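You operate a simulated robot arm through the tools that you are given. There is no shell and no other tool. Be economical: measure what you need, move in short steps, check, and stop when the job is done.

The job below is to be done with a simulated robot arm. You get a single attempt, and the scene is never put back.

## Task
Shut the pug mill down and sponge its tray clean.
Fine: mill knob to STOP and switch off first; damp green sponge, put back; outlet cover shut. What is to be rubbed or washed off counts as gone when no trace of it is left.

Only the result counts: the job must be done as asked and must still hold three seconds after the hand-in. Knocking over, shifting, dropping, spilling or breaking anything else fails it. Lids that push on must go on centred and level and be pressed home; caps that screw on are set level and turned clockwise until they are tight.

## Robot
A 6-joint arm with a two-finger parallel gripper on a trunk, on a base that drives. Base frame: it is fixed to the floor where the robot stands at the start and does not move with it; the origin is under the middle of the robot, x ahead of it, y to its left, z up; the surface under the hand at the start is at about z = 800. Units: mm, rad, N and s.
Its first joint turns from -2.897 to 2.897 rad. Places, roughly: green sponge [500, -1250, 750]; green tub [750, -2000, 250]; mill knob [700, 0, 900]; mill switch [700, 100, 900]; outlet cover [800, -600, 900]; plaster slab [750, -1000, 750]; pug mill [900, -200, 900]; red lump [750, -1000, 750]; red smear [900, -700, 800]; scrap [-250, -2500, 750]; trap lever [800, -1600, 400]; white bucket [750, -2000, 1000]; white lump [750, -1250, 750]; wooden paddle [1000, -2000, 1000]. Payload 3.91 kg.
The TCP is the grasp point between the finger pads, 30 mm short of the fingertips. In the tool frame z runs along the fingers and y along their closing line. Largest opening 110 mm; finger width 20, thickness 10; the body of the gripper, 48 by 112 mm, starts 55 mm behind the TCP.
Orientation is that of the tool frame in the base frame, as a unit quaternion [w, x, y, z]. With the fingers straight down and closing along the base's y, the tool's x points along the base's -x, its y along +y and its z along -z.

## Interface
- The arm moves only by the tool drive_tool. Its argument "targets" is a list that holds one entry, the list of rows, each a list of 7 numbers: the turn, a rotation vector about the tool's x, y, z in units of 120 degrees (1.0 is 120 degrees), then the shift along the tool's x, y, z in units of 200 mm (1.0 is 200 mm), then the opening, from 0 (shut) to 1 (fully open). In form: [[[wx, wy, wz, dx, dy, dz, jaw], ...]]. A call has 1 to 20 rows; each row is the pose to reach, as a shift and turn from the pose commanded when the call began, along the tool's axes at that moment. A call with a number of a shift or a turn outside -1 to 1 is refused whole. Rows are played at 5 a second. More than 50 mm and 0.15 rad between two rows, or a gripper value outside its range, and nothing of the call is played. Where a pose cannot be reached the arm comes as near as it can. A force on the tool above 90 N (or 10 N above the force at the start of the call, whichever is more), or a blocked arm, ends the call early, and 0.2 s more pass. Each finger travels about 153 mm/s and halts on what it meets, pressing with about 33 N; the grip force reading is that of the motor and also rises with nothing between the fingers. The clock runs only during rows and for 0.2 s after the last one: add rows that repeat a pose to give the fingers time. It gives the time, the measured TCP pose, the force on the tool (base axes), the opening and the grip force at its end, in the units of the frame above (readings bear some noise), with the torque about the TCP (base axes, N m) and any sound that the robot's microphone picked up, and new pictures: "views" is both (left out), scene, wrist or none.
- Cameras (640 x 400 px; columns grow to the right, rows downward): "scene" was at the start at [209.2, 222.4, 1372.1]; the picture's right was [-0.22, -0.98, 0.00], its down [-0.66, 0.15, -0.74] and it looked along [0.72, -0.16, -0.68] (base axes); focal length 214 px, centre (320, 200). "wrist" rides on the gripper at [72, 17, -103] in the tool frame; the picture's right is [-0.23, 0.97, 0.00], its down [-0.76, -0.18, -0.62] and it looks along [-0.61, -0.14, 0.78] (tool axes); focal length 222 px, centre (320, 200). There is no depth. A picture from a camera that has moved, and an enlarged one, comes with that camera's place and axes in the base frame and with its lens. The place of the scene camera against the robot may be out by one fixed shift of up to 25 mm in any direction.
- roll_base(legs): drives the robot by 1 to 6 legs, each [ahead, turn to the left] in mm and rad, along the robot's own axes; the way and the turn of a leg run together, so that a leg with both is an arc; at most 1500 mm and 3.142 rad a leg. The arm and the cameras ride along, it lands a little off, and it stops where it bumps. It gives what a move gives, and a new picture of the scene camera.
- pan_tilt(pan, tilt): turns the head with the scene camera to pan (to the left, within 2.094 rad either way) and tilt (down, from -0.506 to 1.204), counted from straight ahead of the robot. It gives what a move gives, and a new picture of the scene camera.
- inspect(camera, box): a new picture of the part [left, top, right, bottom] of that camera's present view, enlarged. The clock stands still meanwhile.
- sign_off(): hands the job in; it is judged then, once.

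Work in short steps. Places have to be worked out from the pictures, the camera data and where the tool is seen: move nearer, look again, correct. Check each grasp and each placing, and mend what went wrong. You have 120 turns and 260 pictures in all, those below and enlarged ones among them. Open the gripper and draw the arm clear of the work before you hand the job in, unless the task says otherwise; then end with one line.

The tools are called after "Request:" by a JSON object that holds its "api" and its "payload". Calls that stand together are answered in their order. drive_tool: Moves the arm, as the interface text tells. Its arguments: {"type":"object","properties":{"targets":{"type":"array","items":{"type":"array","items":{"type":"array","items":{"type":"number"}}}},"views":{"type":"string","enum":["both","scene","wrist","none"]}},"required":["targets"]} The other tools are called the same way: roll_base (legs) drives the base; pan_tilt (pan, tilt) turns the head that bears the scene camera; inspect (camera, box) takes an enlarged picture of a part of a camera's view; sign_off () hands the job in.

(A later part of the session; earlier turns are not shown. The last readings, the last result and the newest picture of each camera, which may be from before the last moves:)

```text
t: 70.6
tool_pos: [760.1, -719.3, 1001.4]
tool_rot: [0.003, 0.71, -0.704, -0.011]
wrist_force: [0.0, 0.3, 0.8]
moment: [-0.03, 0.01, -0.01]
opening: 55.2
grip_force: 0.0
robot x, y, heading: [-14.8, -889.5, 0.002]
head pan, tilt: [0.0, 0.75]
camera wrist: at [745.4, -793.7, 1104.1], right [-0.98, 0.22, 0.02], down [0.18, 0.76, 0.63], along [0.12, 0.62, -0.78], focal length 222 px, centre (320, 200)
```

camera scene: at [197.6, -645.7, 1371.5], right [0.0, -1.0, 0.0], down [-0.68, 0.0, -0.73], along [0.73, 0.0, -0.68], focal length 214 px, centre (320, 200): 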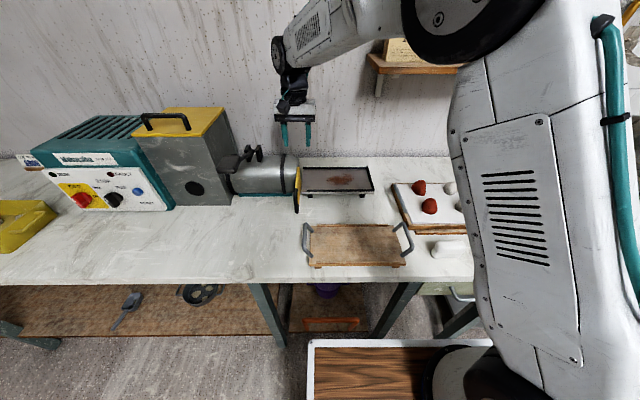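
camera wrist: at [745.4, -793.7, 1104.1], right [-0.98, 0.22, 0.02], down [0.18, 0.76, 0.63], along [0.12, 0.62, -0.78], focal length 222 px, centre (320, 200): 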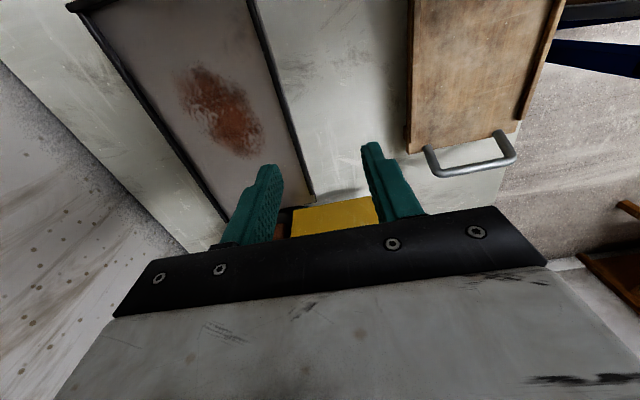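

The plate is hidden behind the gripper, so I'll shift 150 mm to -y to see it face-on.

Request:
{"api": "drive_tool", "payload": {"targets": [[[0, 0, 0, 0.2, 0, 0.05, 0.5], [0, 0, 0, 0.4, 0, 0.1, 0.5], [0, 0, 0, 0.6, 0, 0.15, 0.5], [0, 0, 0, 0.75, 0, 0.2, 0.5], [0, 0, 0, 0.75, 0, 0.2, 0.5]]], "views": "wrist"}}

```text
t: 71.8
tool_pos: [758.0, -867.0, 958.7]
tool_rot: [0.003, 0.709, -0.705, -0.012]
wrist_force: [0.2, 0.3, 0.7]
moment: [0.01, 0.0, 0.03]
opening: 55.0
grip_force: 0.1
robot x, y, heading: [-14.2, -885.3, 0.003]
head pan, tilt: [0.0, 0.75]
camera wrist: at [744.5, -941.3, 1062.0], right [-0.98, 0.22, 0.02], down [0.18, 0.76, 0.63], along [0.12, 0.62, -0.78], focal length 222 px, centre (320, 200)
```

wrist: 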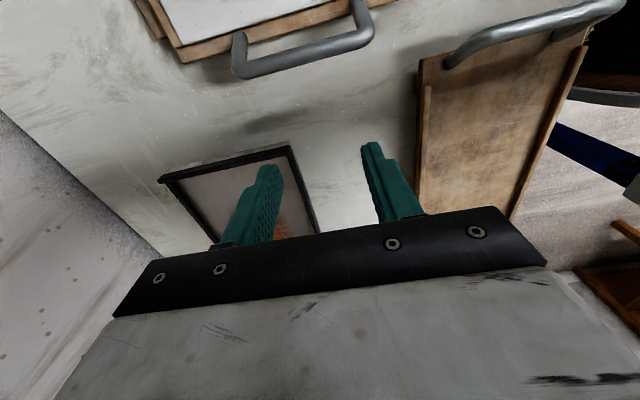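

That side is worse, because the camera only sees the near side of the gripper. I'll use the head for the outlet later from further right; for now I'll pan it to the sponge.

Request:
{"api": "pan_tilt", "payload": {"pan": -0.6, "tilt": 0.9}}

```text
t: 72.8
tool_pos: [759.4, -866.8, 958.5]
tool_rot: [0.003, 0.71, -0.705, -0.011]
wrist_force: [-0.1, -0.5, -0.3]
moment: [-0.03, 0.01, 0.03]
opening: 54.7
grip_force: 0.0
robot x, y, heading: [-13.3, -887.1, -0.002]
head pan, tilt: [-0.6, 0.901]
camera scene: at [177.1, -688.4, 1359.6], right [-0.56, -0.83, 0.0], down [-0.65, 0.44, -0.62], along [0.51, -0.35, -0.78], focal length 214 px, centre (320, 200)
```

scene: 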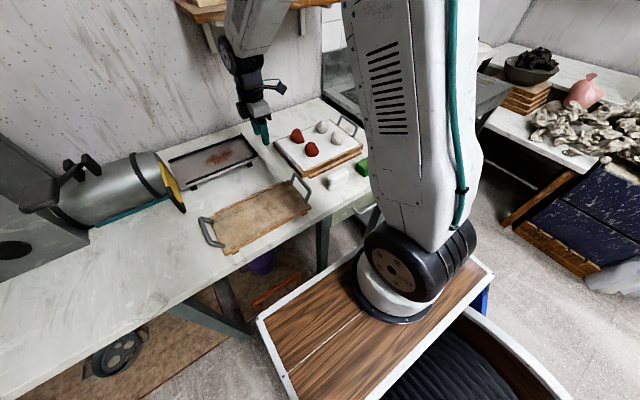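

The arm hides it. From the earlier view I estimate the sponge near (555, -1170). I'll bring the wrist camera over it, tool yaw back to 0.

Request:
{"api": "drive_tool", "payload": {"targets": [[[0, 0, 0.068, 0.09, 0.06, -0.02, 0.5], [0, 0, 0.136, 0.18, 0.12, -0.05, 0.5], [0, 0, 0.205, 0.27, 0.18, -0.1, 0.5], [0, 0, 0.273, 0.36, 0.24, -0.15, 0.5], [0, 0, 0.341, 0.45, 0.3, -0.2, 0.5], [0, 0, 0.41, 0.54, 0.36, -0.25, 0.5], [0, 0, 0.477, 0.63, 0.42, -0.25, 0.5], [0, 0, 0.545, 0.72, 0.48, -0.25, 0.5], [0, 0, 0.614, 0.81, 0.54, -0.25, 0.5], [0, 0, 0.682, 0.9, 0.6, -0.25, 0.5], [0, 0, 0.75, 0.99, 0.66, -0.25, 0.5], [0, 0, 0.75, 0.99, 0.66, -0.25, 0.5]]], "views": "none"}}

Request:
{"api": "drive_tool", "payload": {"targets": [[[0, 0, 0, 0, -0.2, 0, 1], [0, 0, 0, 0, -0.42, 0, 1], [0, 0, 0, 0, -0.42, 0, 1]]], "views": "both"}}

```text
t: 75.4
tool_pos: [631.0, -1067.3, 1008.3]
tool_rot: [-0.01, -0.002, 1.0, 0.006]
wrist_force: [-0.4, -0.4, 0.2]
moment: [0.02, -0.01, 0.01]
opening: 54.9
grip_force: 0.0
robot x, y, heading: [-14.6, -890.1, -0.002]
head pan, tilt: [-0.6, 0.901]
```

```text
t: 76.2
tool_pos: [630.3, -1155.3, 1011.3]
tool_rot: [-0.01, -0.003, 1.0, 0.006]
wrist_force: [-0.5, -0.2, 0.1]
moment: [0.0, -0.02, 0.0]
opening: 110.0
grip_force: 0.1
robot x, y, heading: [-11.9, -887.8, 0.006]
head pan, tilt: [-0.6, 0.901]
camera scene: at [177.0, -688.4, 1359.6], right [-0.56, -0.83, 0.0], down [-0.65, 0.44, -0.62], along [0.51, -0.35, -0.78], focal length 214 px, centre (320, 200)
camera wrist: at [560.5, -1140.1, 1115.8], right [0.22, 0.98, 0.01], down [0.77, -0.18, 0.61], along [0.59, -0.13, -0.8], focal length 222 px, centre (320, 200)
```

scene: 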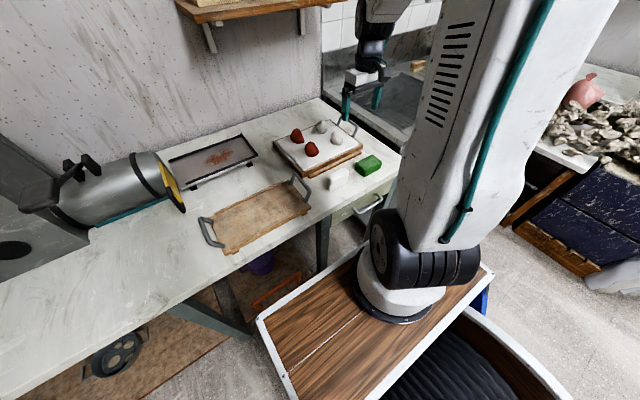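
wrist: 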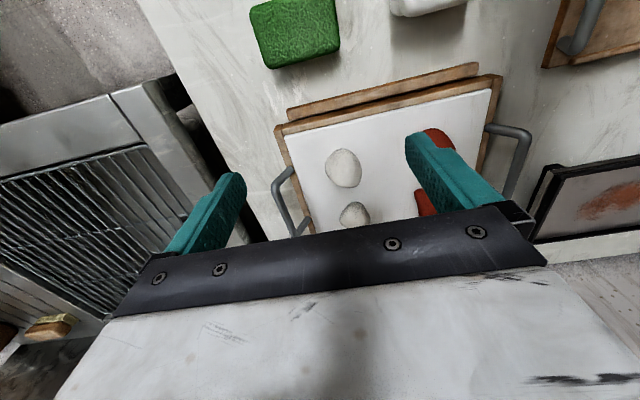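

Sponge triangulated at about (557, -1164). I'll enlarge it to see its size, orientation and wetness.

Request:
{"api": "inspect", "payload": {"camera": "wrist", "box": [220, 0, 480, 160]}}

Request:
{"api": "inspect", "payload": {"camera": "scene", "box": [240, 50, 440, 220]}}

```text
2.46 times, centred on (350, 80) of wrist
camera zoom: at [560.5, -1140.1, 1115.8], right [0.22, 0.98, 0.01], down [0.77, -0.18, 0.61], along [0.59, -0.13, -0.8], focal length 547 px, centre (246, 495)
```

zoom: 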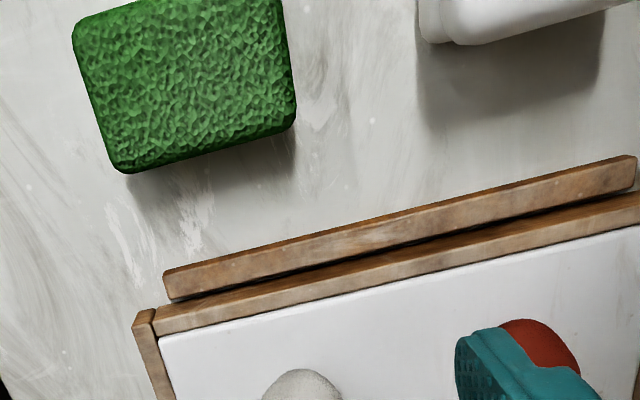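

```text
2.35 times, centred on (340, 135) of scene
camera zoom: at [177.0, -688.4, 1359.6], right [-0.56, -0.83, 0.0], down [-0.65, 0.44, -0.62], along [0.51, -0.35, -0.78], focal length 505 px, centre (273, 353)
```

zoom: 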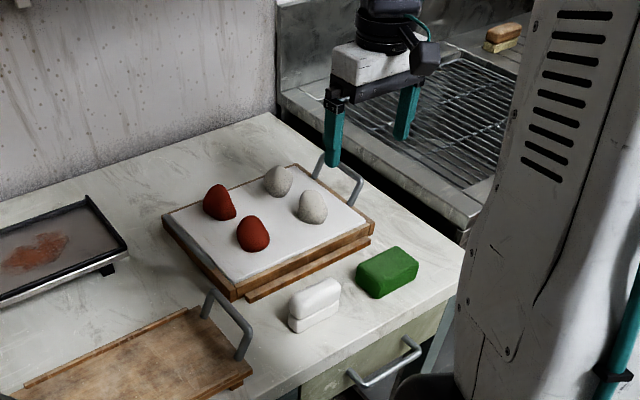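

The sponge is about 53 (x) × 83 (y) mm, centred near (553, -1161), top about z=830. I'll grip it across x: yaw 90° and go above it with an 80 mm opening.

Request:
{"api": "drive_tool", "payload": {"targets": [[[0, 0, -0.068, 0.035, 0, 0.02, 0.9], [0, 0, -0.136, 0.07, 0, 0.05, 0.8], [0, 0, -0.205, 0.105, 0, 0.08, 0.75], [0, 0, -0.273, 0.14, 0, 0.1, 0.75], [0, 0, -0.341, 0.175, 0, 0.12, 0.75], [0, 0, -0.41, 0.21, 0, 0.15, 0.75], [0, 0, -0.477, 0.245, 0, 0.18, 0.75], [0, 0, -0.545, 0.28, 0, 0.2, 0.75], [0, 0, -0.614, 0.315, 0, 0.22, 0.75], [0, 0, -0.682, 0.35, -0.01, 0.25, 0.75], [0, 0, -0.75, 0.385, -0.03, 0.3, 0.75], [0, 0, -0.75, 0.385, -0.03, 0.4, 0.75], [0, 0, -0.75, 0.385, -0.03, 0.4, 0.75]]], "views": "both"}}

```text
t: 79.0
tool_pos: [554.2, -1158.1, 929.8]
tool_rot: [0.003, 0.71, -0.704, -0.011]
wrist_force: [0.9, -0.1, 0.0]
moment: [0.03, 0.0, 0.0]
opening: 82.7
grip_force: 0.1
robot x, y, heading: [-10.4, -889.1, 0.002]
head pan, tilt: [-0.6, 0.901]
camera scene: at [177.0, -688.5, 1359.6], right [-0.56, -0.83, 0.0], down [-0.65, 0.44, -0.62], along [0.51, -0.35, -0.78], focal length 214 px, centre (320, 200)
camera wrist: at [540.2, -1232.5, 1032.7], right [-0.98, 0.22, 0.02], down [0.18, 0.76, 0.63], along [0.12, 0.62, -0.78], focal length 222 px, centre (320, 200)
```

scene: 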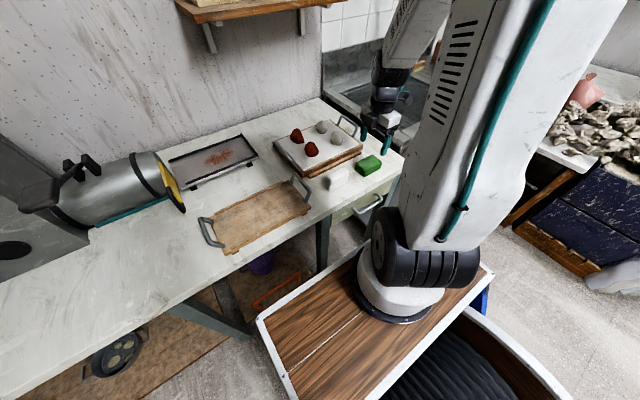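
wrist: 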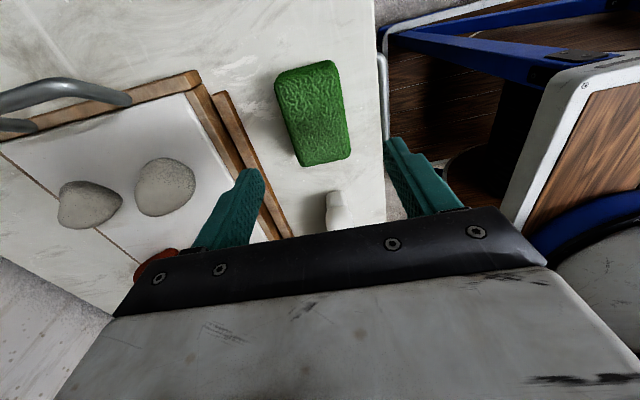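

The sponge centre is confirmed at (554.5, -1162). I'll descend to TCP z≈848 (tips about 818) and close.

Request:
{"api": "drive_tool", "payload": {"targets": [[[0, 0, 0, 0.02, 0, 0.15, 0.75], [0, 0, 0, 0.02, 0, 0.3, 0.75], [0, 0, 0, 0.02, 0, 0.41, 0.75], [0, 0, 0, 0.02, 0, 0.41, 0.75], [0, 0, 0, 0.02, 0, 0.41, 0.5], [0, 0, 0, 0.02, 0, 0.41, 0.35], [0, 0, 0, 0.02, 0, 0.41, 0.35]]], "views": "wrist"}}

```text
t: 80.6
tool_pos: [552.3, -1160.8, 846.8]
tool_rot: [0.003, 0.71, -0.704, -0.012]
wrist_force: [0.1, 0.5, 0.7]
moment: [-0.01, -0.06, 0.0]
opening: 53.6
grip_force: 32.6
robot x, y, heading: [-11.8, -886.0, 0.002]
head pan, tilt: [-0.6, 0.901]
camera wrist: at [538.4, -1235.2, 949.7], right [-0.98, 0.22, 0.02], down [0.18, 0.76, 0.63], along [0.12, 0.62, -0.78], focal length 222 px, centre (320, 200)
```

wrist: 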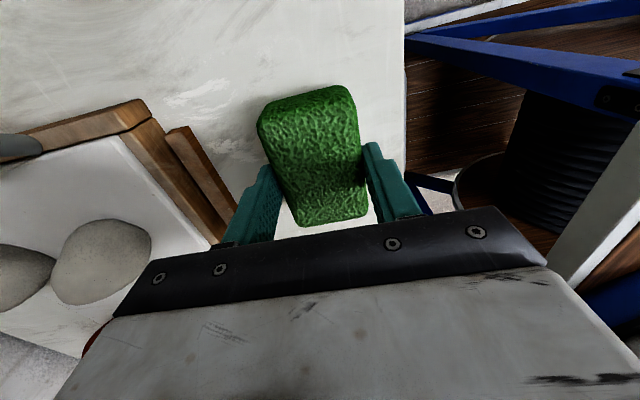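

Gripped at 53.6 mm. I'll lift to z≈1000.

Request:
{"api": "drive_tool", "payload": {"targets": [[[0, 0, 0, 0, 0, -0.1, 0.35], [0, 0, 0, 0, 0, -0.3, 0.35], [0, 0, 0, 0, 0, -0.5, 0.35], [0, 0, 0, 0, 0, -0.75, 0.35], [0, 0, 0, 0, 0, -0.75, 0.35]]], "views": "scene"}}

Request:
{"api": "inspect", "payload": {"camera": "scene", "box": [320, 60, 440, 220]}}

```text
t: 81.8
tool_pos: [560.9, -1165.1, 999.4]
tool_rot: [0.003, 0.71, -0.704, -0.01]
wrist_force: [0.0, 0.6, -0.1]
moment: [0.02, -0.01, 0.01]
opening: 53.8
grip_force: 32.6
robot x, y, heading: [-14.4, -888.7, 0.0]
head pan, tilt: [-0.6, 0.901]
camera scene: at [177.1, -688.5, 1359.6], right [-0.56, -0.83, 0.0], down [-0.65, 0.44, -0.62], along [0.51, -0.35, -0.78], focal length 214 px, centre (320, 200)
```

scene: 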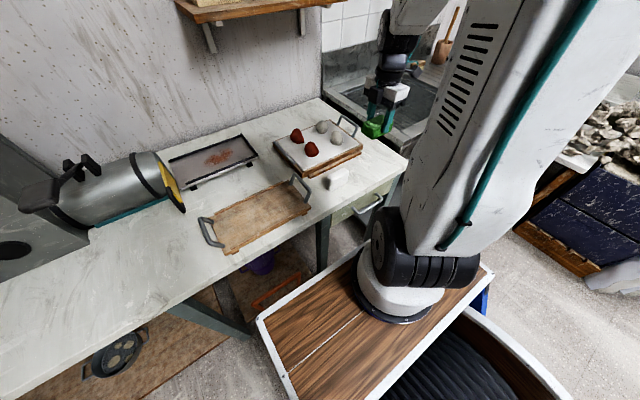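

```text
2.50 times, centred on (380, 140) of scene
camera zoom: at [177.1, -688.5, 1359.6], right [-0.56, -0.83, 0.0], down [-0.65, 0.44, -0.62], along [0.51, -0.35, -0.78], focal length 536 px, centre (170, 350)
```

zoom: 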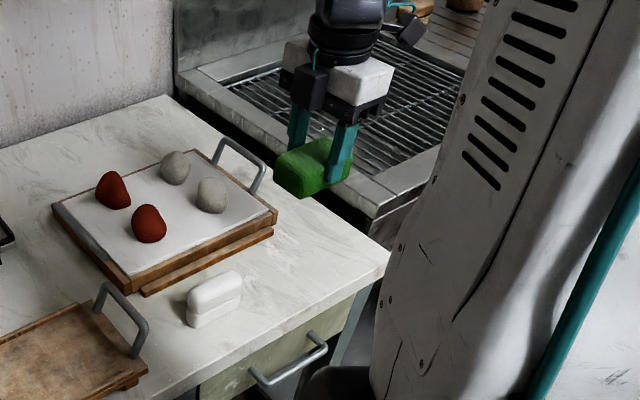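

Sponge is held well. I'll carry it to above the tray in two calls.

Request:
{"api": "drive_tool", "payload": {"targets": [[[0, 0, 0, -0.16, -0.12, 0, 0.35], [0, 0, 0, -0.32, -0.24, 0, 0.35], [0, 0, 0, -0.48, -0.36, 0, 0.35], [0, 0, 0, -0.64, -0.48, 0, 0.35], [0, 0, 0, -0.8, -0.6, 0, 0.35], [0, 0, 0, -0.96, -0.72, 0, 0.35], [0, 0, 0, -0.96, -0.72, 0, 0.35]]], "views": "none"}}

Request:
{"api": "drive_tool", "payload": {"targets": [[[0, 0, 0, -0.16, -0.12, 0, 0.35], [0, 0, 0, -0.32, -0.24, 0, 0.35], [0, 0, 0, -0.48, -0.36, 0, 0.35], [0, 0, 0, -0.64, -0.48, 0, 0.35], [0, 0, 0, -0.8, -0.6, 0, 0.35], [0, 0, 0, -0.96, -0.72, 0, 0.35], [0, 0, 0, -0.96, -0.72, 0, 0.35]]], "views": "both"}}

```text
t: 83.4
tool_pos: [694.4, -968.5, 998.6]
tool_rot: [0.002, 0.71, -0.704, -0.011]
wrist_force: [0.3, 0.3, -0.1]
moment: [0.02, 0.0, 0.0]
opening: 53.6
grip_force: 33.4
robot x, y, heading: [-9.9, -887.0, 0.001]
head pan, tilt: [-0.6, 0.901]
```

```text
t: 85.0
tool_pos: [842.2, -775.2, 1000.5]
tool_rot: [0.002, 0.709, -0.705, -0.011]
wrist_force: [0.0, -0.9, -0.2]
moment: [0.02, 0.01, -0.04]
opening: 53.6
grip_force: 32.4
robot x, y, heading: [-14.9, -885.3, 0.001]
head pan, tilt: [-0.6, 0.901]
camera scene: at [177.0, -688.4, 1359.6], right [-0.56, -0.83, 0.0], down [-0.65, 0.44, -0.62], along [0.51, -0.35, -0.78], focal length 214 px, centre (320, 200)
camera wrist: at [828.6, -851.0, 1102.4], right [-0.98, 0.22, 0.02], down [0.18, 0.76, 0.63], along [0.12, 0.62, -0.78], focal length 222 px, centre (320, 200)
```

scene: 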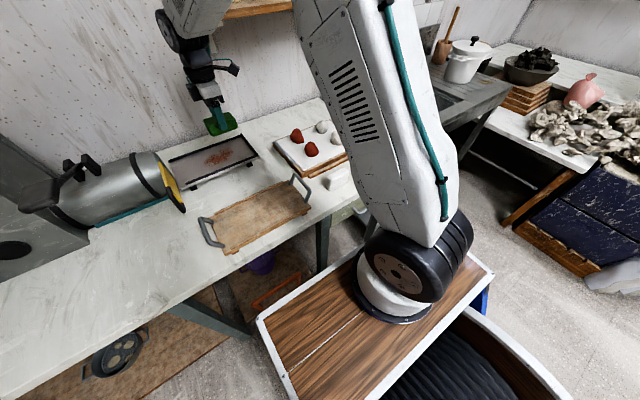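
wrist: 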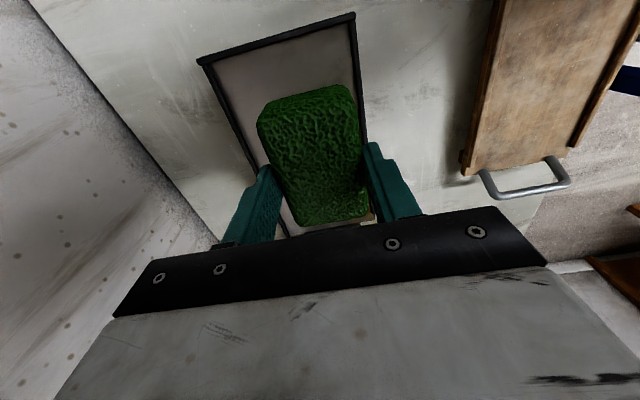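

The tray's rim top is about z=858, spanning x 793–945 with its end at y≈-847. The smear covers roughly x 825–915, y -668..-784. I'll move to (870, -727) and lower to just above contact.

Request:
{"api": "drive_tool", "payload": {"targets": [[[0, 0, 0, -0.1, -0.06, 0.1, 0.35], [0, 0, 0, -0.2, -0.12, 0.2, 0.35], [0, 0, 0, -0.24, -0.14, 0.35, 0.35], [0, 0, 0, -0.24, -0.14, 0.43, 0.35], [0, 0, 0, -0.24, -0.14, 0.43, 0.35]]], "views": "both"}}

Request:
{"api": "inspect", "payload": {"camera": "scene", "box": [120, 90, 300, 220]}}

```text
t: 86.2
tool_pos: [865.8, -726.6, 909.8]
tool_rot: [0.002, 0.709, -0.705, -0.01]
wrist_force: [0.6, -0.5, 0.0]
moment: [0.02, 0.02, 0.01]
opening: 53.7
grip_force: 32.7
robot x, y, heading: [-16.0, -887.1, 0.001]
head pan, tilt: [-0.6, 0.901]
camera scene: at [177.1, -688.4, 1359.6], right [-0.56, -0.83, 0.0], down [-0.65, 0.44, -0.62], along [0.51, -0.35, -0.78], focal length 214 px, centre (320, 200)
camera wrist: at [852.4, -801.0, 1012.8], right [-0.98, 0.22, 0.02], down [0.18, 0.76, 0.63], along [0.12, 0.62, -0.78], focal length 222 px, centre (320, 200)
```

scene: 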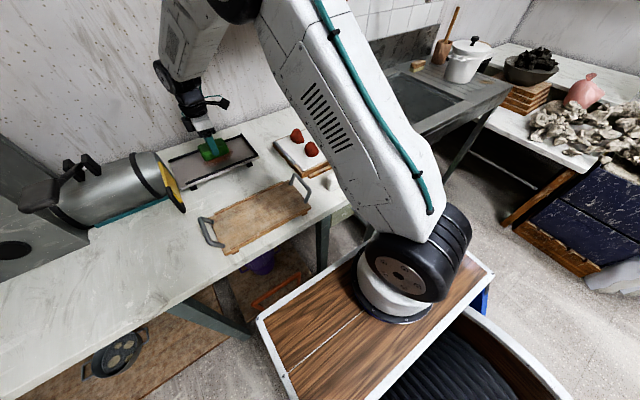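
wrist: 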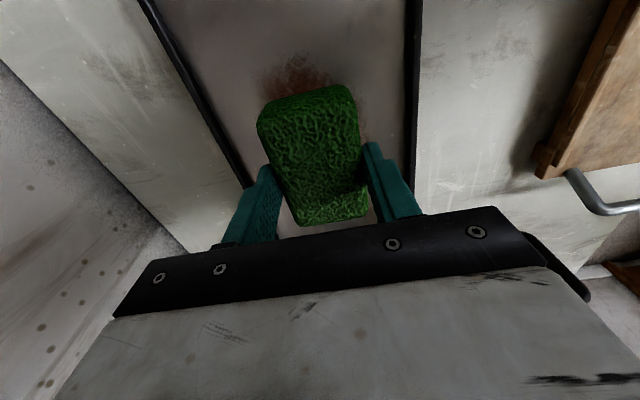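

```text
3.08 times, centred on (210, 155) of scene
camera zoom: at [177.1, -688.4, 1359.6], right [-0.56, -0.83, 0.0], down [-0.65, 0.44, -0.62], along [0.51, -0.35, -0.78], focal length 660 px, centre (658, 338)
```

zoom: 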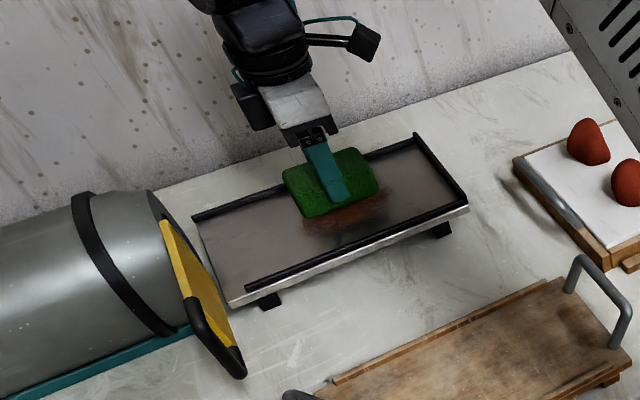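

Good alignment between the rims. I'll lower in small steps to feel contact.

Request:
{"api": "drive_tool", "payload": {"targets": [[[0, 0, 0, 0, 0, 0.02, 0.35], [0, 0, 0, 0, 0, 0.04, 0.35], [0, 0, 0, 0, 0, 0.06, 0.35], [0, 0, 0, 0, 0, 0.06, 0.35]]], "views": "none"}}

```text
t: 87.2
tool_pos: [866.2, -726.7, 898.1]
tool_rot: [0.003, 0.71, -0.704, -0.011]
wrist_force: [0.8, -1.0, 0.4]
moment: [0.01, 0.01, -0.03]
opening: 53.5
grip_force: 32.8
robot x, y, heading: [-15.9, -882.3, -0.0]
head pan, tilt: [-0.6, 0.901]
```

Request:
{"api": "drive_tool", "payload": {"targets": [[[0, 0, 0, 0, 0, 0.015, 0.35], [0, 0, 0, 0, 0, 0.03, 0.35], [0, 0, 0, 0, 0, 0.03, 0.35]]], "views": "none"}}

```text
t: 88.0
tool_pos: [866.0, -727.0, 892.4]
tool_rot: [0.003, 0.71, -0.704, -0.011]
wrist_force: [0.0, 0.3, -1.0]
moment: [0.01, 0.02, 0.01]
opening: 53.8
grip_force: 32.5
robot x, y, heading: [-11.8, -886.8, -0.002]
head pan, tilt: [-0.6, 0.901]
```

Still no contact at 892, so I'll continue in 3 mm steps.

Request:
{"api": "drive_tool", "payload": {"targets": [[[0, 0, 0, 0, 0, 0.015, 0.35], [0, 0, 0, 0, 0, 0.03, 0.35], [0, 0, 0, 0, 0, 0.03, 0.35]]], "views": "none"}}

Request:
{"api": "inspect", "payload": {"camera": "scene", "box": [160, 110, 280, 200]}}

```text
t: 88.8
tool_pos: [865.4, -726.0, 890.2]
tool_rot: [0.0, 0.71, -0.705, -0.01]
wrist_force: [-4.7, 0.3, 36.5]
moment: [-0.12, -0.33, -0.04]
opening: 53.7
grip_force: 33.1
robot x, y, heading: [-14.4, -888.1, 0.003]
head pan, tilt: [-0.6, 0.901]
```

```text
4.44 times, centred on (220, 155) of scene
camera zoom: at [175.5, -688.6, 1359.9], right [-0.56, -0.83, 0.0], down [-0.65, 0.44, -0.62], along [0.51, -0.35, -0.78], focal length 953 px, centre (764, 400)
```

zoom: 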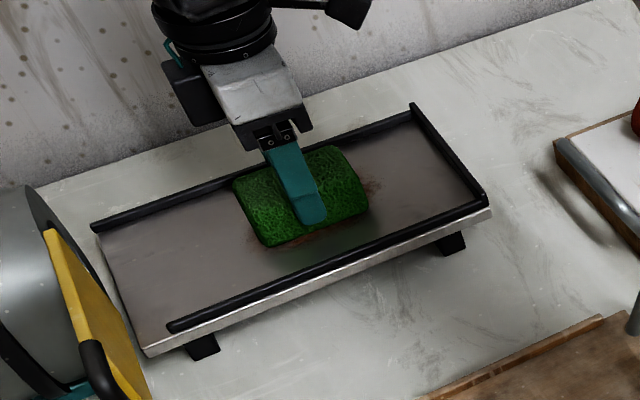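

Contact at about 891 (36 N at 886, so stiff). I'll ease to about 15 N and wipe the centre line along y, reading the force before widening.

Request:
{"api": "drive_tool", "payload": {"targets": [[[0, 0, 0, 0, 0, -0.013, 0.35], [0, 0, 0, 0.1, 0, -0.013, 0.35], [0, 0, 0, 0.2, 0, -0.013, 0.35], [0, 0, 0, 0.29, 0, -0.013, 0.35], [0, 0, 0, 0.2, 0, -0.013, 0.35], [0, 0, 0, 0.1, 0, -0.013, 0.35], [0, 0, 0, 0, 0, -0.013, 0.35], [0, 0, 0, -0.1, 0, -0.013, 0.35], [0, 0, 0, -0.2, 0, -0.013, 0.35], [0, 0, 0, -0.28, 0, -0.013, 0.35]]], "views": "scene"}}

Request:
{"api": "inspect", "payload": {"camera": "scene", "box": [140, 110, 280, 210]}}

```text
t: 91.0
tool_pos: [866.2, -670.5, 889.9]
tool_rot: [0.003, 0.71, -0.704, -0.011]
wrist_force: [-1.2, -6.2, 19.3]
moment: [-0.2, -0.36, -0.04]
opening: 53.8
grip_force: 32.7
robot x, y, heading: [-14.3, -887.0, 0.005]
head pan, tilt: [-0.6, 0.901]
camera scene: at [176.3, -688.8, 1359.8], right [-0.56, -0.83, 0.0], down [-0.65, 0.44, -0.62], along [0.51, -0.35, -0.78], focal length 214 px, centre (320, 200)
```

scene: 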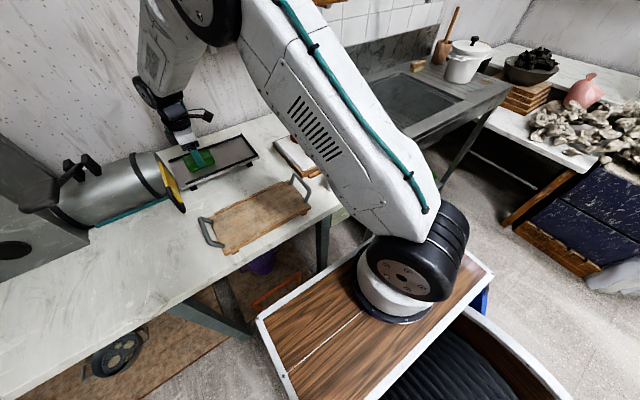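

```text
4.00 times, centred on (210, 160) of scene
camera zoom: at [176.3, -688.8, 1359.8], right [-0.56, -0.83, 0.0], down [-0.65, 0.44, -0.62], along [0.51, -0.35, -0.78], focal length 858 px, centre (760, 360)
```

zoom: 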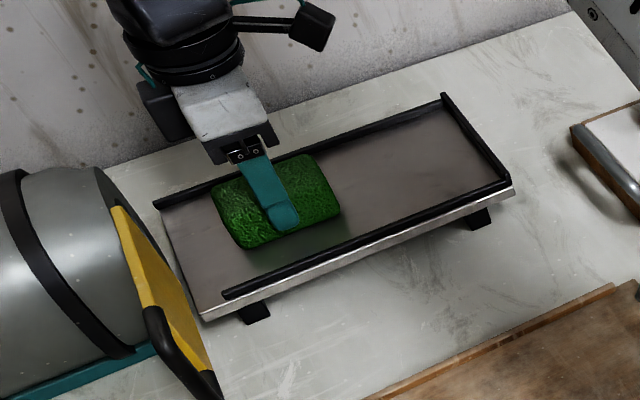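

The centre stripe is clean already and the tray hasn't moved. I'll do the two side stripes.

Request:
{"api": "drive_tool", "payload": {"targets": [[[0, 0, 0, 0, 0.05, 0, 0.35], [0, 0, 0, 0.0, 0.1, 0, 0.35], [0, 0, 0, 0.11, 0.1, 0, 0.35], [0, 0, 0, 0.22, 0.1, 0, 0.35], [0, 0, 0, 0.33, 0.1, 0, 0.35], [0, 0, 0, 0.44, 0.1, 0, 0.35], [0, 0, 0, 0.56, 0.1, 0, 0.35], [0, 0, 0, 0.56, 0, 0, 0.35], [0, 0, 0, 0.56, -0.1, 0, 0.35], [0, 0, 0, 0.56, -0.14, 0, 0.35], [0, 0, 0, 0.44, -0.14, 0, 0.35], [0, 0, 0, 0.33, -0.14, 0, 0.35], [0, 0, 0, 0.22, -0.14, 0, 0.35], [0, 0, 0, 0.11, -0.14, 0, 0.35], [0, 0, 0, 0, -0.14, 0, 0.35], [0, 0, 0, 0, -0.05, 0, 0.35], [0, 0, 0, 0, 0, -0.1, 0.35], [0, 0, 0, 0, 0, -0.3, 0.35], [0, 0, 0, 0, 0, -0.5, 0.35]]], "views": "wrist"}}

Request:
{"api": "inspect", "payload": {"camera": "scene", "box": [140, 110, 280, 210]}}

```text
t: 95.0
tool_pos: [865.8, -671.8, 990.9]
tool_rot: [0.004, 0.71, -0.704, -0.012]
wrist_force: [0.3, 0.5, -0.4]
moment: [-0.04, 0.05, 0.01]
opening: 53.8
grip_force: 33.3
robot x, y, heading: [-13.1, -888.5, 0.006]
head pan, tilt: [-0.6, 0.901]
camera wrist: at [850.9, -745.8, 1093.2], right [-0.98, 0.22, 0.02], down [0.19, 0.76, 0.63], along [0.12, 0.62, -0.78], focal length 222 px, centre (320, 200)
```

wrist: 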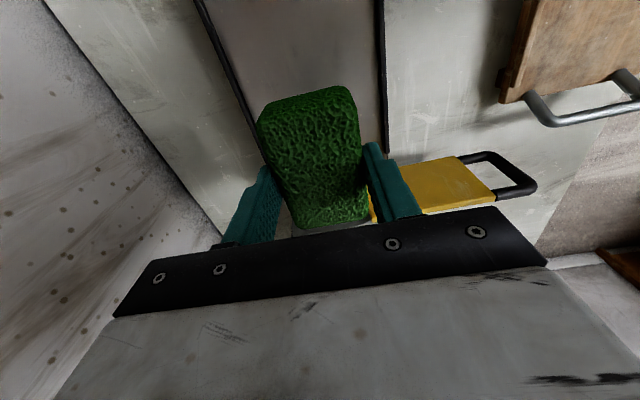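

```text
4.00 times, centred on (210, 160) of scene
camera zoom: at [177.4, -688.3, 1359.5], right [-0.56, -0.83, 0.0], down [-0.65, 0.44, -0.62], along [0.51, -0.35, -0.78], focal length 858 px, centre (760, 360)
```

zoom: 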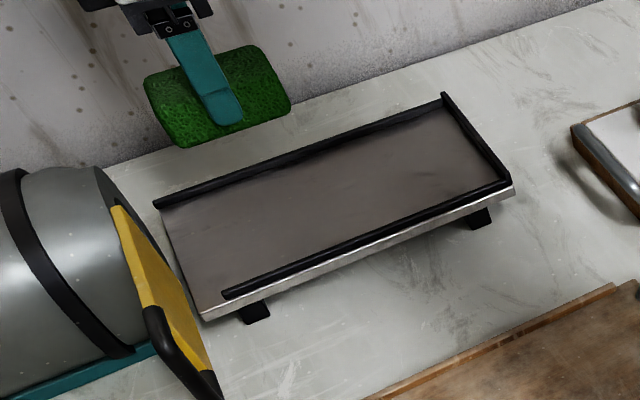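

The tray looks clean. I'll check closely for faint traces.

Request:
{"api": "inspect", "payload": {"camera": "scene", "box": [175, 132, 265, 190]}}

```text
6.90 times, centred on (220, 161) of scene
camera zoom: at [177.4, -688.3, 1359.5], right [-0.56, -0.83, 0.0], down [-0.65, 0.44, -0.62], along [0.51, -0.35, -0.78], focal length 1479 px, centre (1010, 469)
```

zoom: 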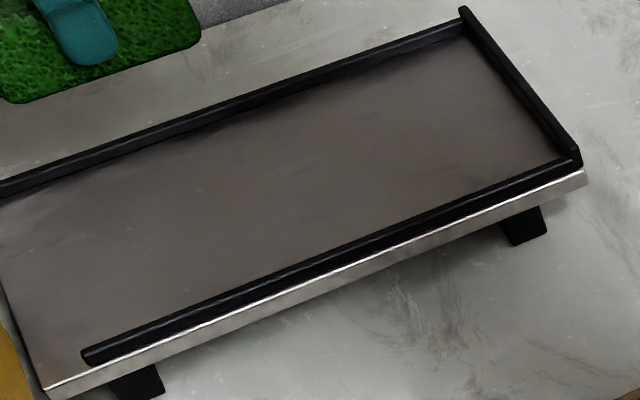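

No visible traces, but I'll do one more slightly wider pass for certainty.

Request:
{"api": "drive_tool", "payload": {"targets": [[[0, 0, 0, 0, 0.05, 0.22, 0.35], [0, 0, 0, -0.05, 0.1, 0.42, 0.35], [0, 0, 0, -0.05, 0.12, 0.5, 0.35], [0, 0, 0, 0.11, 0.12, 0.5, 0.35], [0, 0, 0, 0.27, 0.12, 0.5, 0.35], [0, 0, 0, 0.43, 0.12, 0.5, 0.35], [0, 0, 0, 0.58, 0.12, 0.5, 0.35], [0, 0, 0, 0.58, 0, 0.5, 0.35], [0, 0, 0, 0.43, 0, 0.5, 0.35], [0, 0, 0, 0.27, 0, 0.5, 0.35], [0, 0, 0, 0.11, 0, 0.5, 0.35], [0, 0, 0, -0.05, 0, 0.5, 0.35], [0, 0, 0, -0.05, -0.16, 0.5, 0.35], [0, 0, 0, 0.11, -0.16, 0.5, 0.35], [0, 0, 0, 0.27, -0.16, 0.5, 0.35], [0, 0, 0, 0.43, -0.16, 0.5, 0.35], [0, 0, 0, 0.58, -0.16, 0.5, 0.35], [0, 0, 0, 0.58, 0, 0.4, 0.35], [0, 0, 0, 0.58, 0, 0.2, 0.35], [0, 0, 0, 0.58, 0, -0.03, 0.35]]], "views": "scene"}}

Request:
{"api": "inspect", "payload": {"camera": "scene", "box": [140, 110, 280, 210]}}

```text
t: 99.2
tool_pos: [865.6, -788.3, 993.8]
tool_rot: [0.002, 0.711, -0.703, -0.011]
wrist_force: [-1.2, 0.5, 0.7]
moment: [-0.01, -0.04, -0.05]
opening: 53.6
grip_force: 32.3
robot x, y, heading: [-13.5, -885.7, 0.004]
head pan, tilt: [-0.6, 0.901]
camera scene: at [176.7, -688.3, 1359.6], right [-0.56, -0.83, 0.0], down [-0.65, 0.44, -0.62], along [0.51, -0.35, -0.78], focal length 214 px, centre (320, 200)
```

scene: 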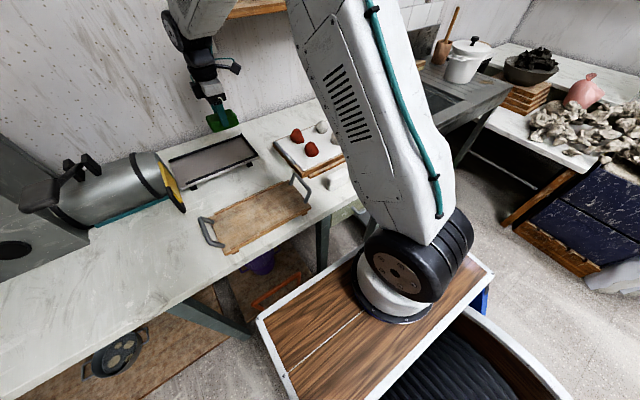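

```text
4.00 times, centred on (210, 160) of scene
camera zoom: at [176.7, -688.3, 1359.6], right [-0.56, -0.83, 0.0], down [-0.65, 0.44, -0.62], along [0.51, -0.35, -0.78], focal length 858 px, centre (760, 360)
```

zoom: 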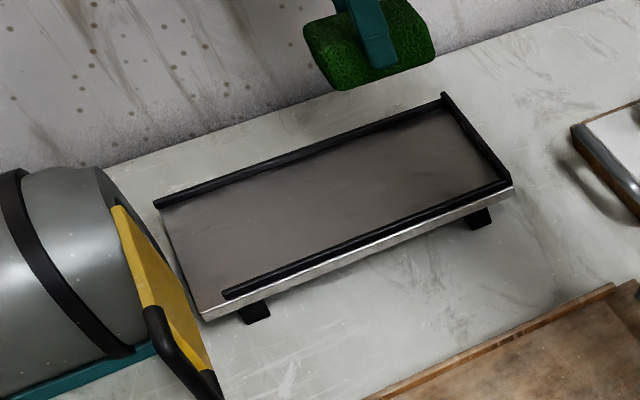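

Tray is clean and unmoved. Now I'll carry the sponge back.

Request:
{"api": "drive_tool", "payload": {"targets": [[[0, 0, 0, 0.15, 0.13, 0, 0.35], [0, 0, 0, 0.31, 0.26, 0, 0.35], [0, 0, 0, 0.46, 0.39, 0, 0.35], [0, 0, 0, 0.62, 0.52, 0, 0.35], [0, 0, 0, 0.77, 0.65, 0, 0.35], [0, 0, 0, 0.93, 0.78, 0, 0.35]]], "views": "none"}}

Request:
{"api": "drive_tool", "payload": {"targets": [[[0, 0, 0, 0.15, 0.13, 0, 0.35], [0, 0, 0, 0.31, 0.26, 0, 0.35], [0, 0, 0, 0.46, 0.39, 0, 0.35], [0, 0, 0, 0.62, 0.52, 0, 0.35], [0, 0, 0, 0.77, 0.65, 0, 0.35], [0, 0, 0, 0.93, 0.78, 0, 0.35], [0, 0, 0, 0.93, 0.78, 0, 0.35]]], "views": "scene"}}

```text
t: 100.6
tool_pos: [713.0, -975.8, 994.6]
tool_rot: [0.003, 0.71, -0.704, -0.012]
wrist_force: [-0.5, -0.3, 0.3]
moment: [0.01, 0.01, 0.02]
opening: 53.8
grip_force: 33.3
robot x, y, heading: [-13.9, -885.9, 0.006]
head pan, tilt: [-0.6, 0.901]
```

```text
t: 102.2
tool_pos: [561.0, -1161.6, 995.7]
tool_rot: [0.003, 0.71, -0.704, -0.011]
wrist_force: [1.2, -0.1, -0.2]
moment: [-0.03, -0.01, 0.03]
opening: 53.8
grip_force: 33.1
robot x, y, heading: [-14.7, -885.5, 0.007]
head pan, tilt: [-0.6, 0.901]
camera scene: at [177.0, -688.5, 1359.6], right [-0.56, -0.83, 0.0], down [-0.65, 0.44, -0.62], along [0.51, -0.35, -0.78], focal length 214 px, centre (320, 200)
```

scene: 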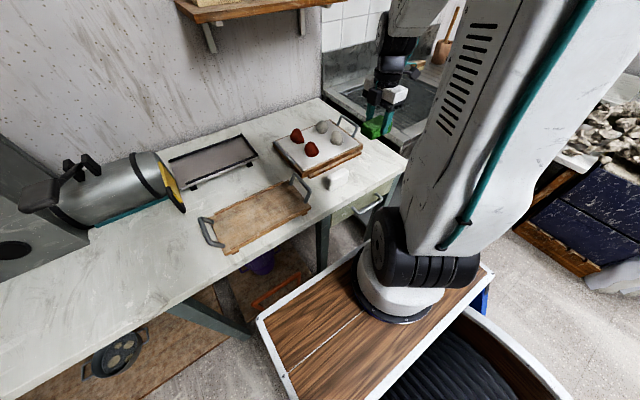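

Back over its place. I'll lower to TCP z≈848.

Request:
{"api": "drive_tool", "payload": {"targets": [[[0, 0, 0, 0.01, 0.01, 0.22, 0.35], [0, 0, 0, 0.01, 0.01, 0.44, 0.35], [0, 0, 0, 0.01, 0.01, 0.62, 0.35], [0, 0, 0, 0.01, 0.01, 0.7, 0.35], [0, 0, 0, 0.01, 0.01, 0.73, 0.35], [0, 0, 0, 0.01, 0.01, 0.74, 0.35], [0, 0, 0, 0.01, 0.01, 0.74, 0.35]]], "views": "wrist"}}

```text
t: 103.8
tool_pos: [555.8, -1162.6, 846.5]
tool_rot: [0.002, 0.709, -0.705, -0.011]
wrist_force: [-0.3, -0.2, -0.7]
moment: [-0.01, 0.02, -0.01]
opening: 53.9
grip_force: 32.9
robot x, y, heading: [-14.9, -889.3, 0.006]
head pan, tilt: [-0.6, 0.901]
camera wrist: at [540.8, -1237.7, 949.0], right [-0.98, 0.22, 0.02], down [0.18, 0.76, 0.63], along [0.12, 0.62, -0.78], focal length 222 px, centre (320, 200)
```

wrist: 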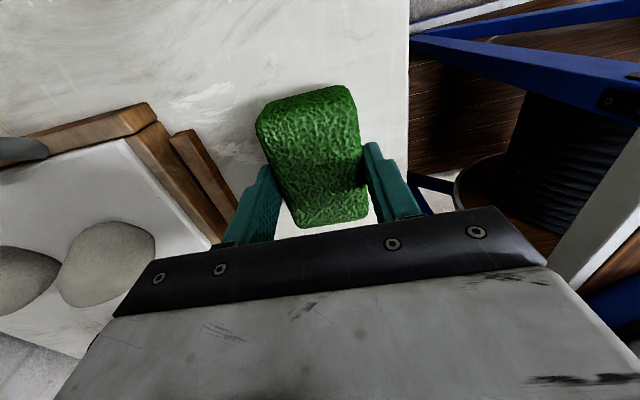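

It matches the pickup view. I'll nudge down 1.5 mm, then release and lift.

Request:
{"api": "drive_tool", "payload": {"targets": [[[0, 0, 0, 0, 0.012, 0.0, 0.35], [0, 0, 0, 0, 0.012, 0.006, 0.35], [0, 0, 0, 0, 0.012, 0.006, 0.55], [0, 0, 0, 0, 0.012, 0.006, 0.75], [0, 0, 0, 0, 0.012, 0.006, 0.75], [0, 0, 0, 0, 0.012, -0.1, 0.75], [0, 0, 0, 0, 0.012, -0.3, 0.75], [0, 0, 0, 0, 0.012, -0.5, 0.75], [0, 0, 0, 0, 0.012, -0.7, 0.75]]], "views": "both"}}

```text
t: 105.8
tool_pos: [552.3, -1165.2, 988.5]
tool_rot: [0.002, 0.709, -0.705, -0.012]
wrist_force: [0.8, 0.0, -0.2]
moment: [0.04, 0.02, 0.02]
opening: 82.6
grip_force: 0.0
robot x, y, heading: [-12.9, -882.9, 0.001]
head pan, tilt: [-0.6, 0.901]
camera scene: at [177.4, -688.7, 1359.6], right [-0.56, -0.83, 0.0], down [-0.65, 0.44, -0.62], along [0.51, -0.35, -0.78], focal length 214 px, centre (320, 200)
camera wrist: at [538.6, -1239.0, 1091.0], right [-0.98, 0.22, 0.02], down [0.18, 0.75, 0.63], along [0.12, 0.62, -0.78], focal length 222 px, centre (320, 200)
```

scene: 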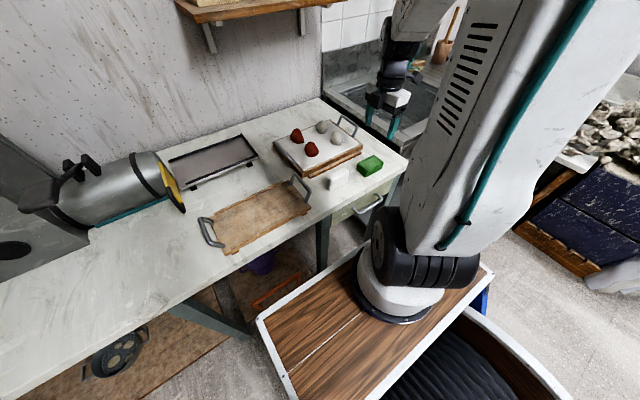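
wrist: 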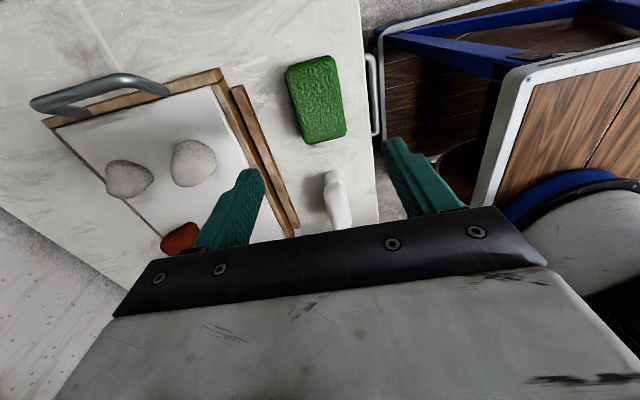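

The sponge is back. Now I'll look closely at the cover.

Request:
{"api": "inspect", "payload": {"camera": "scene", "box": [110, 130, 220, 230]}}

```text
4.00 times, centred on (165, 180) of scene
camera zoom: at [177.4, -688.7, 1359.6], right [-0.56, -0.83, 0.0], down [-0.65, 0.44, -0.62], along [0.51, -0.35, -0.78], focal length 858 px, centre (940, 280)
```

zoom: 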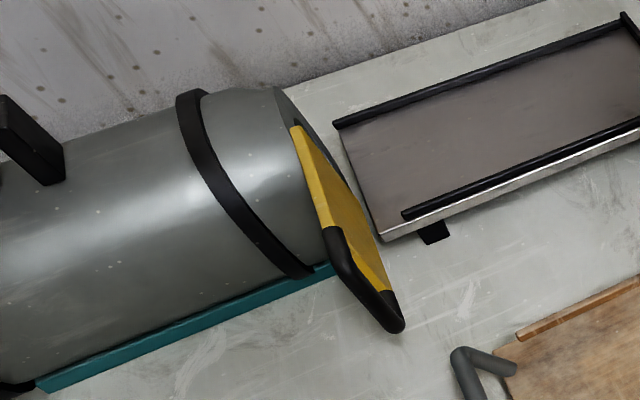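

The cover is a sliding gate with a U-handle at about x=670 and must go +x. I'll move to it with closed fingers, tool yaw 0, at z≈990.

Request:
{"api": "drive_tool", "payload": {"targets": [[[0, 0, 0.068, -0.09, 0, 0, 0.7], [0, 0, 0.136, -0.18, 0, 0, 0.6], [0, 0, 0.205, -0.27, 0, 0, 0.5], [0, 0, 0.273, -0.36, 0, 0, 0.4], [0, 0, 0.341, -0.45, 0, 0, 0.3], [0, 0, 0.41, -0.54, 0, 0, 0.2], [0, 0, 0.477, -0.63, 0, 0, 0.1], [0, 0, 0.545, -0.72, 0, 0, 0], [0, 0, 0.614, -0.81, -0.02, 0, 0], [0, 0, 0.682, -0.9, -0.05, 0, 0], [0, 0, 0.75, -0.99, -0.1, 0, 0], [0, 0, 0.75, -0.99, -0.1, 0, 0]]], "views": "none"}}

Request:
{"api": "drive_tool", "payload": {"targets": [[[0, 0, 0, 0, 0.23, 0, 0], [0, 0, 0, 0, 0.46, 0, 0], [0, 0, 0, 0, 0.69, 0, 0], [0, 0, 0, 0, 0.95, 0, 0]]], "views": "none"}}

Request:
{"api": "drive_tool", "payload": {"targets": [[[0, 0, 0, -0.1, 0.23, 0, 0], [0, 0, 0, -0.3, 0.46, 0, 0], [0, 0, 0, -0.5, 0.63, 0, 0], [0, 0, 0, -0.7, 0.7, 0, 0], [0, 0, 0, -0.7, 0.7, 0, 0]]], "views": "both"}}

```text
t: 108.4
tool_pos: [572.9, -965.1, 989.2]
tool_rot: [-0.01, -0.004, 1.0, 0.006]
wrist_force: [0.3, 0.4, 0.2]
moment: [0.04, -0.01, 0.0]
opening: 0.0
grip_force: 32.7
robot x, y, heading: [-15.5, -885.7, 0.003]
head pan, tilt: [-0.6, 0.901]
```

```text
refused: row 4 steps farther than a row can; nothing moved
```

```text
refused: row 1 steps farther than a row can; nothing moved
```

Request:
{"api": "drive_tool", "payload": {"targets": [[[0, 0, 0, 0, 0.23, 0, 0], [0, 0, 0, 0, 0.46, 0, 0], [0, 0, 0, 0, 0.69, 0, 0], [0, 0, 0, 0, 0.92, 0, 0]]], "views": "none"}}

Request:
{"api": "drive_tool", "payload": {"targets": [[[0, 0, 0, -0.1, 0.2, -0.05, 0], [0, 0, 0, -0.25, 0.38, -0.1, 0], [0, 0, 0, -0.4, 0.56, -0.1, 0], [0, 0, 0, -0.55, 0.72, -0.1, 0], [0, 0, 0, -0.75, 0.8, -0.1, 0], [0, 0, 0, -0.75, 0.8, -0.1, 0]]], "views": "both"}}

```text
t: 109.4
tool_pos: [569.7, -780.5, 994.3]
tool_rot: [-0.009, -0.003, 1.0, 0.007]
wrist_force: [-0.2, 0.2, -0.3]
moment: [-0.02, 0.02, -0.02]
opening: 0.0
grip_force: 33.6
robot x, y, heading: [-13.4, -885.7, -0.004]
head pan, tilt: [-0.6, 0.901]
```

```text
t: 110.8
tool_pos: [718.4, -623.5, 1013.6]
tool_rot: [-0.01, -0.003, 1.0, 0.006]
wrist_force: [-0.6, 0.8, -0.8]
moment: [-0.03, 0.01, -0.03]
opening: 0.0
grip_force: 32.7
robot x, y, heading: [-9.9, -887.5, 0.002]
head pan, tilt: [-0.6, 0.901]
camera scene: at [176.9, -688.4, 1359.6], right [-0.56, -0.83, 0.0], down [-0.65, 0.44, -0.62], along [0.51, -0.35, -0.78], focal length 214 px, centre (320, 200)
camera wrist: at [648.0, -608.5, 1119.1], right [0.22, 0.98, 0.01], down [0.77, -0.18, 0.61], along [0.59, -0.13, -0.8], focal length 222 px, centre (320, 200)
```

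scene: 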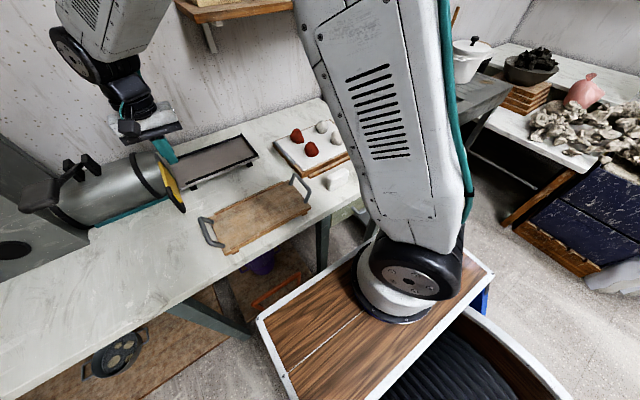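
wrist: 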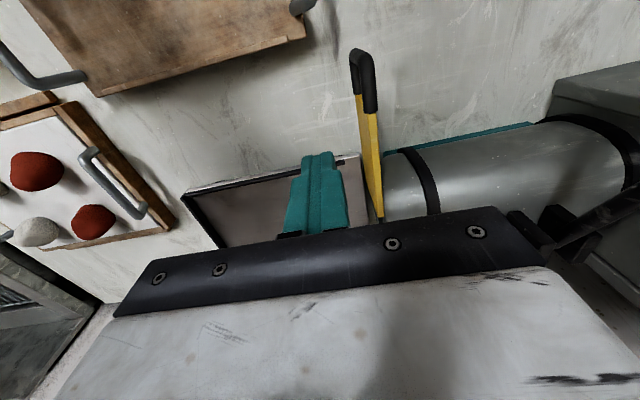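

Request:
{"api": "inspect", "payload": {"camera": "wrist", "box": [300, 30, 480, 230]}}

```text
2.00 times, centred on (390, 130) of wrist
camera zoom: at [648.0, -608.5, 1119.1], right [0.22, 0.98, 0.01], down [0.77, -0.18, 0.61], along [0.59, -0.13, -0.8], focal length 444 px, centre (180, 340)
```

zoom: 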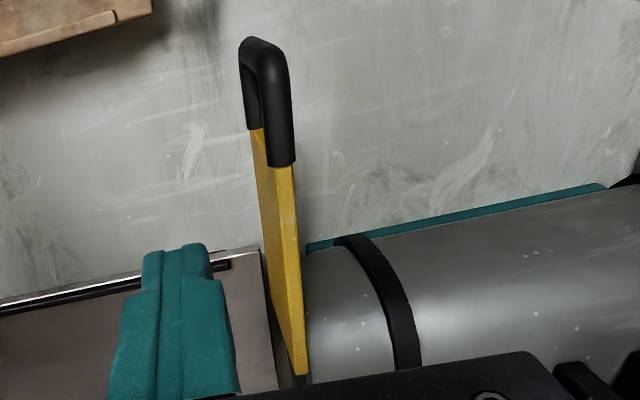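

The gate lies in plane y≈-575, plate x 713–830, with the handle bar at x≈665–678 and z≈830–922. I'll come down in front of the bar at (642, -572), tips at about z=860.

Request:
{"api": "drive_tool", "payload": {"targets": [[[0, 0, 0, 0.15, 0.1, 0, 0], [0, 0, 0, 0.3, 0.2, 0, 0], [0, 0, 0, 0.38, 0.25, 0.05, 0], [0, 0, 0, 0.38, 0.255, 0.25, 0], [0, 0, 0, 0.38, 0.255, 0.42, 0], [0, 0, 0, 0.38, 0.255, 0.42, 0]]], "views": "both"}}

Request:
{"api": "inspect", "payload": {"camera": "scene", "box": [60, 100, 260, 250]}}

```text
t: 112.2
tool_pos: [642.6, -572.0, 928.7]
tool_rot: [-0.01, -0.003, 1.0, 0.006]
wrist_force: [0.2, 0.2, -0.2]
moment: [0.01, 0.01, 0.01]
opening: 0.0
grip_force: 33.1
robot x, y, heading: [-15.6, -887.4, 0.001]
head pan, tilt: [-0.6, 0.901]
camera scene: at [177.0, -688.4, 1359.6], right [-0.56, -0.83, 0.0], down [-0.65, 0.44, -0.62], along [0.51, -0.35, -0.78], focal length 214 px, centre (320, 200)
camera wrist: at [571.8, -556.8, 1032.7], right [0.22, 0.98, 0.01], down [0.77, -0.18, 0.61], along [0.59, -0.13, -0.8], focal length 222 px, centre (320, 200)
```

scene: 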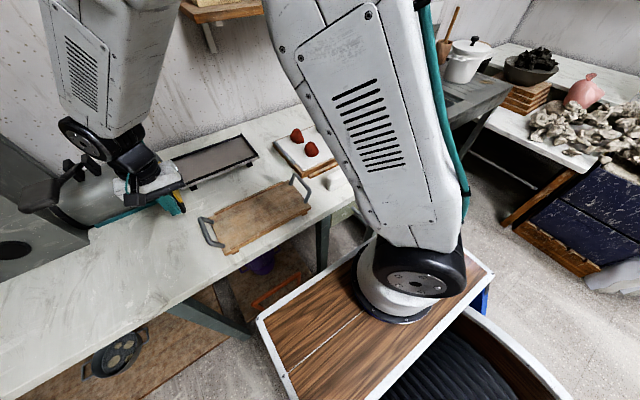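
wrist: 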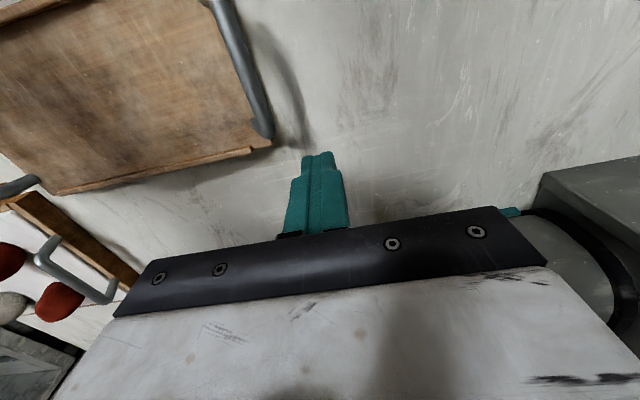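

```text
2.67 times, centred on (160, 175) of scene
camera zoom: at [177.0, -688.4, 1359.6], right [-0.56, -0.83, 0.0], down [-0.65, 0.44, -0.62], along [0.51, -0.35, -0.78], focal length 572 px, centre (747, 267)
```

zoom: 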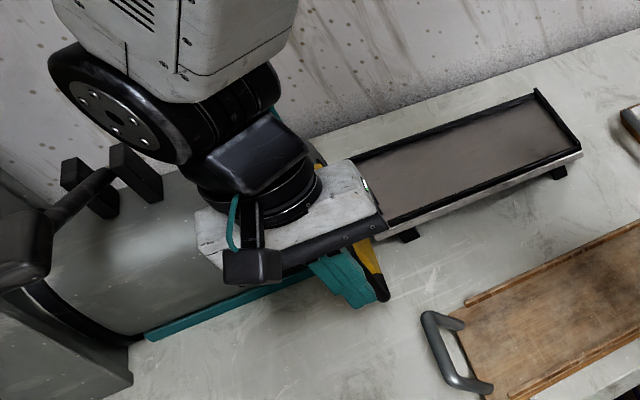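

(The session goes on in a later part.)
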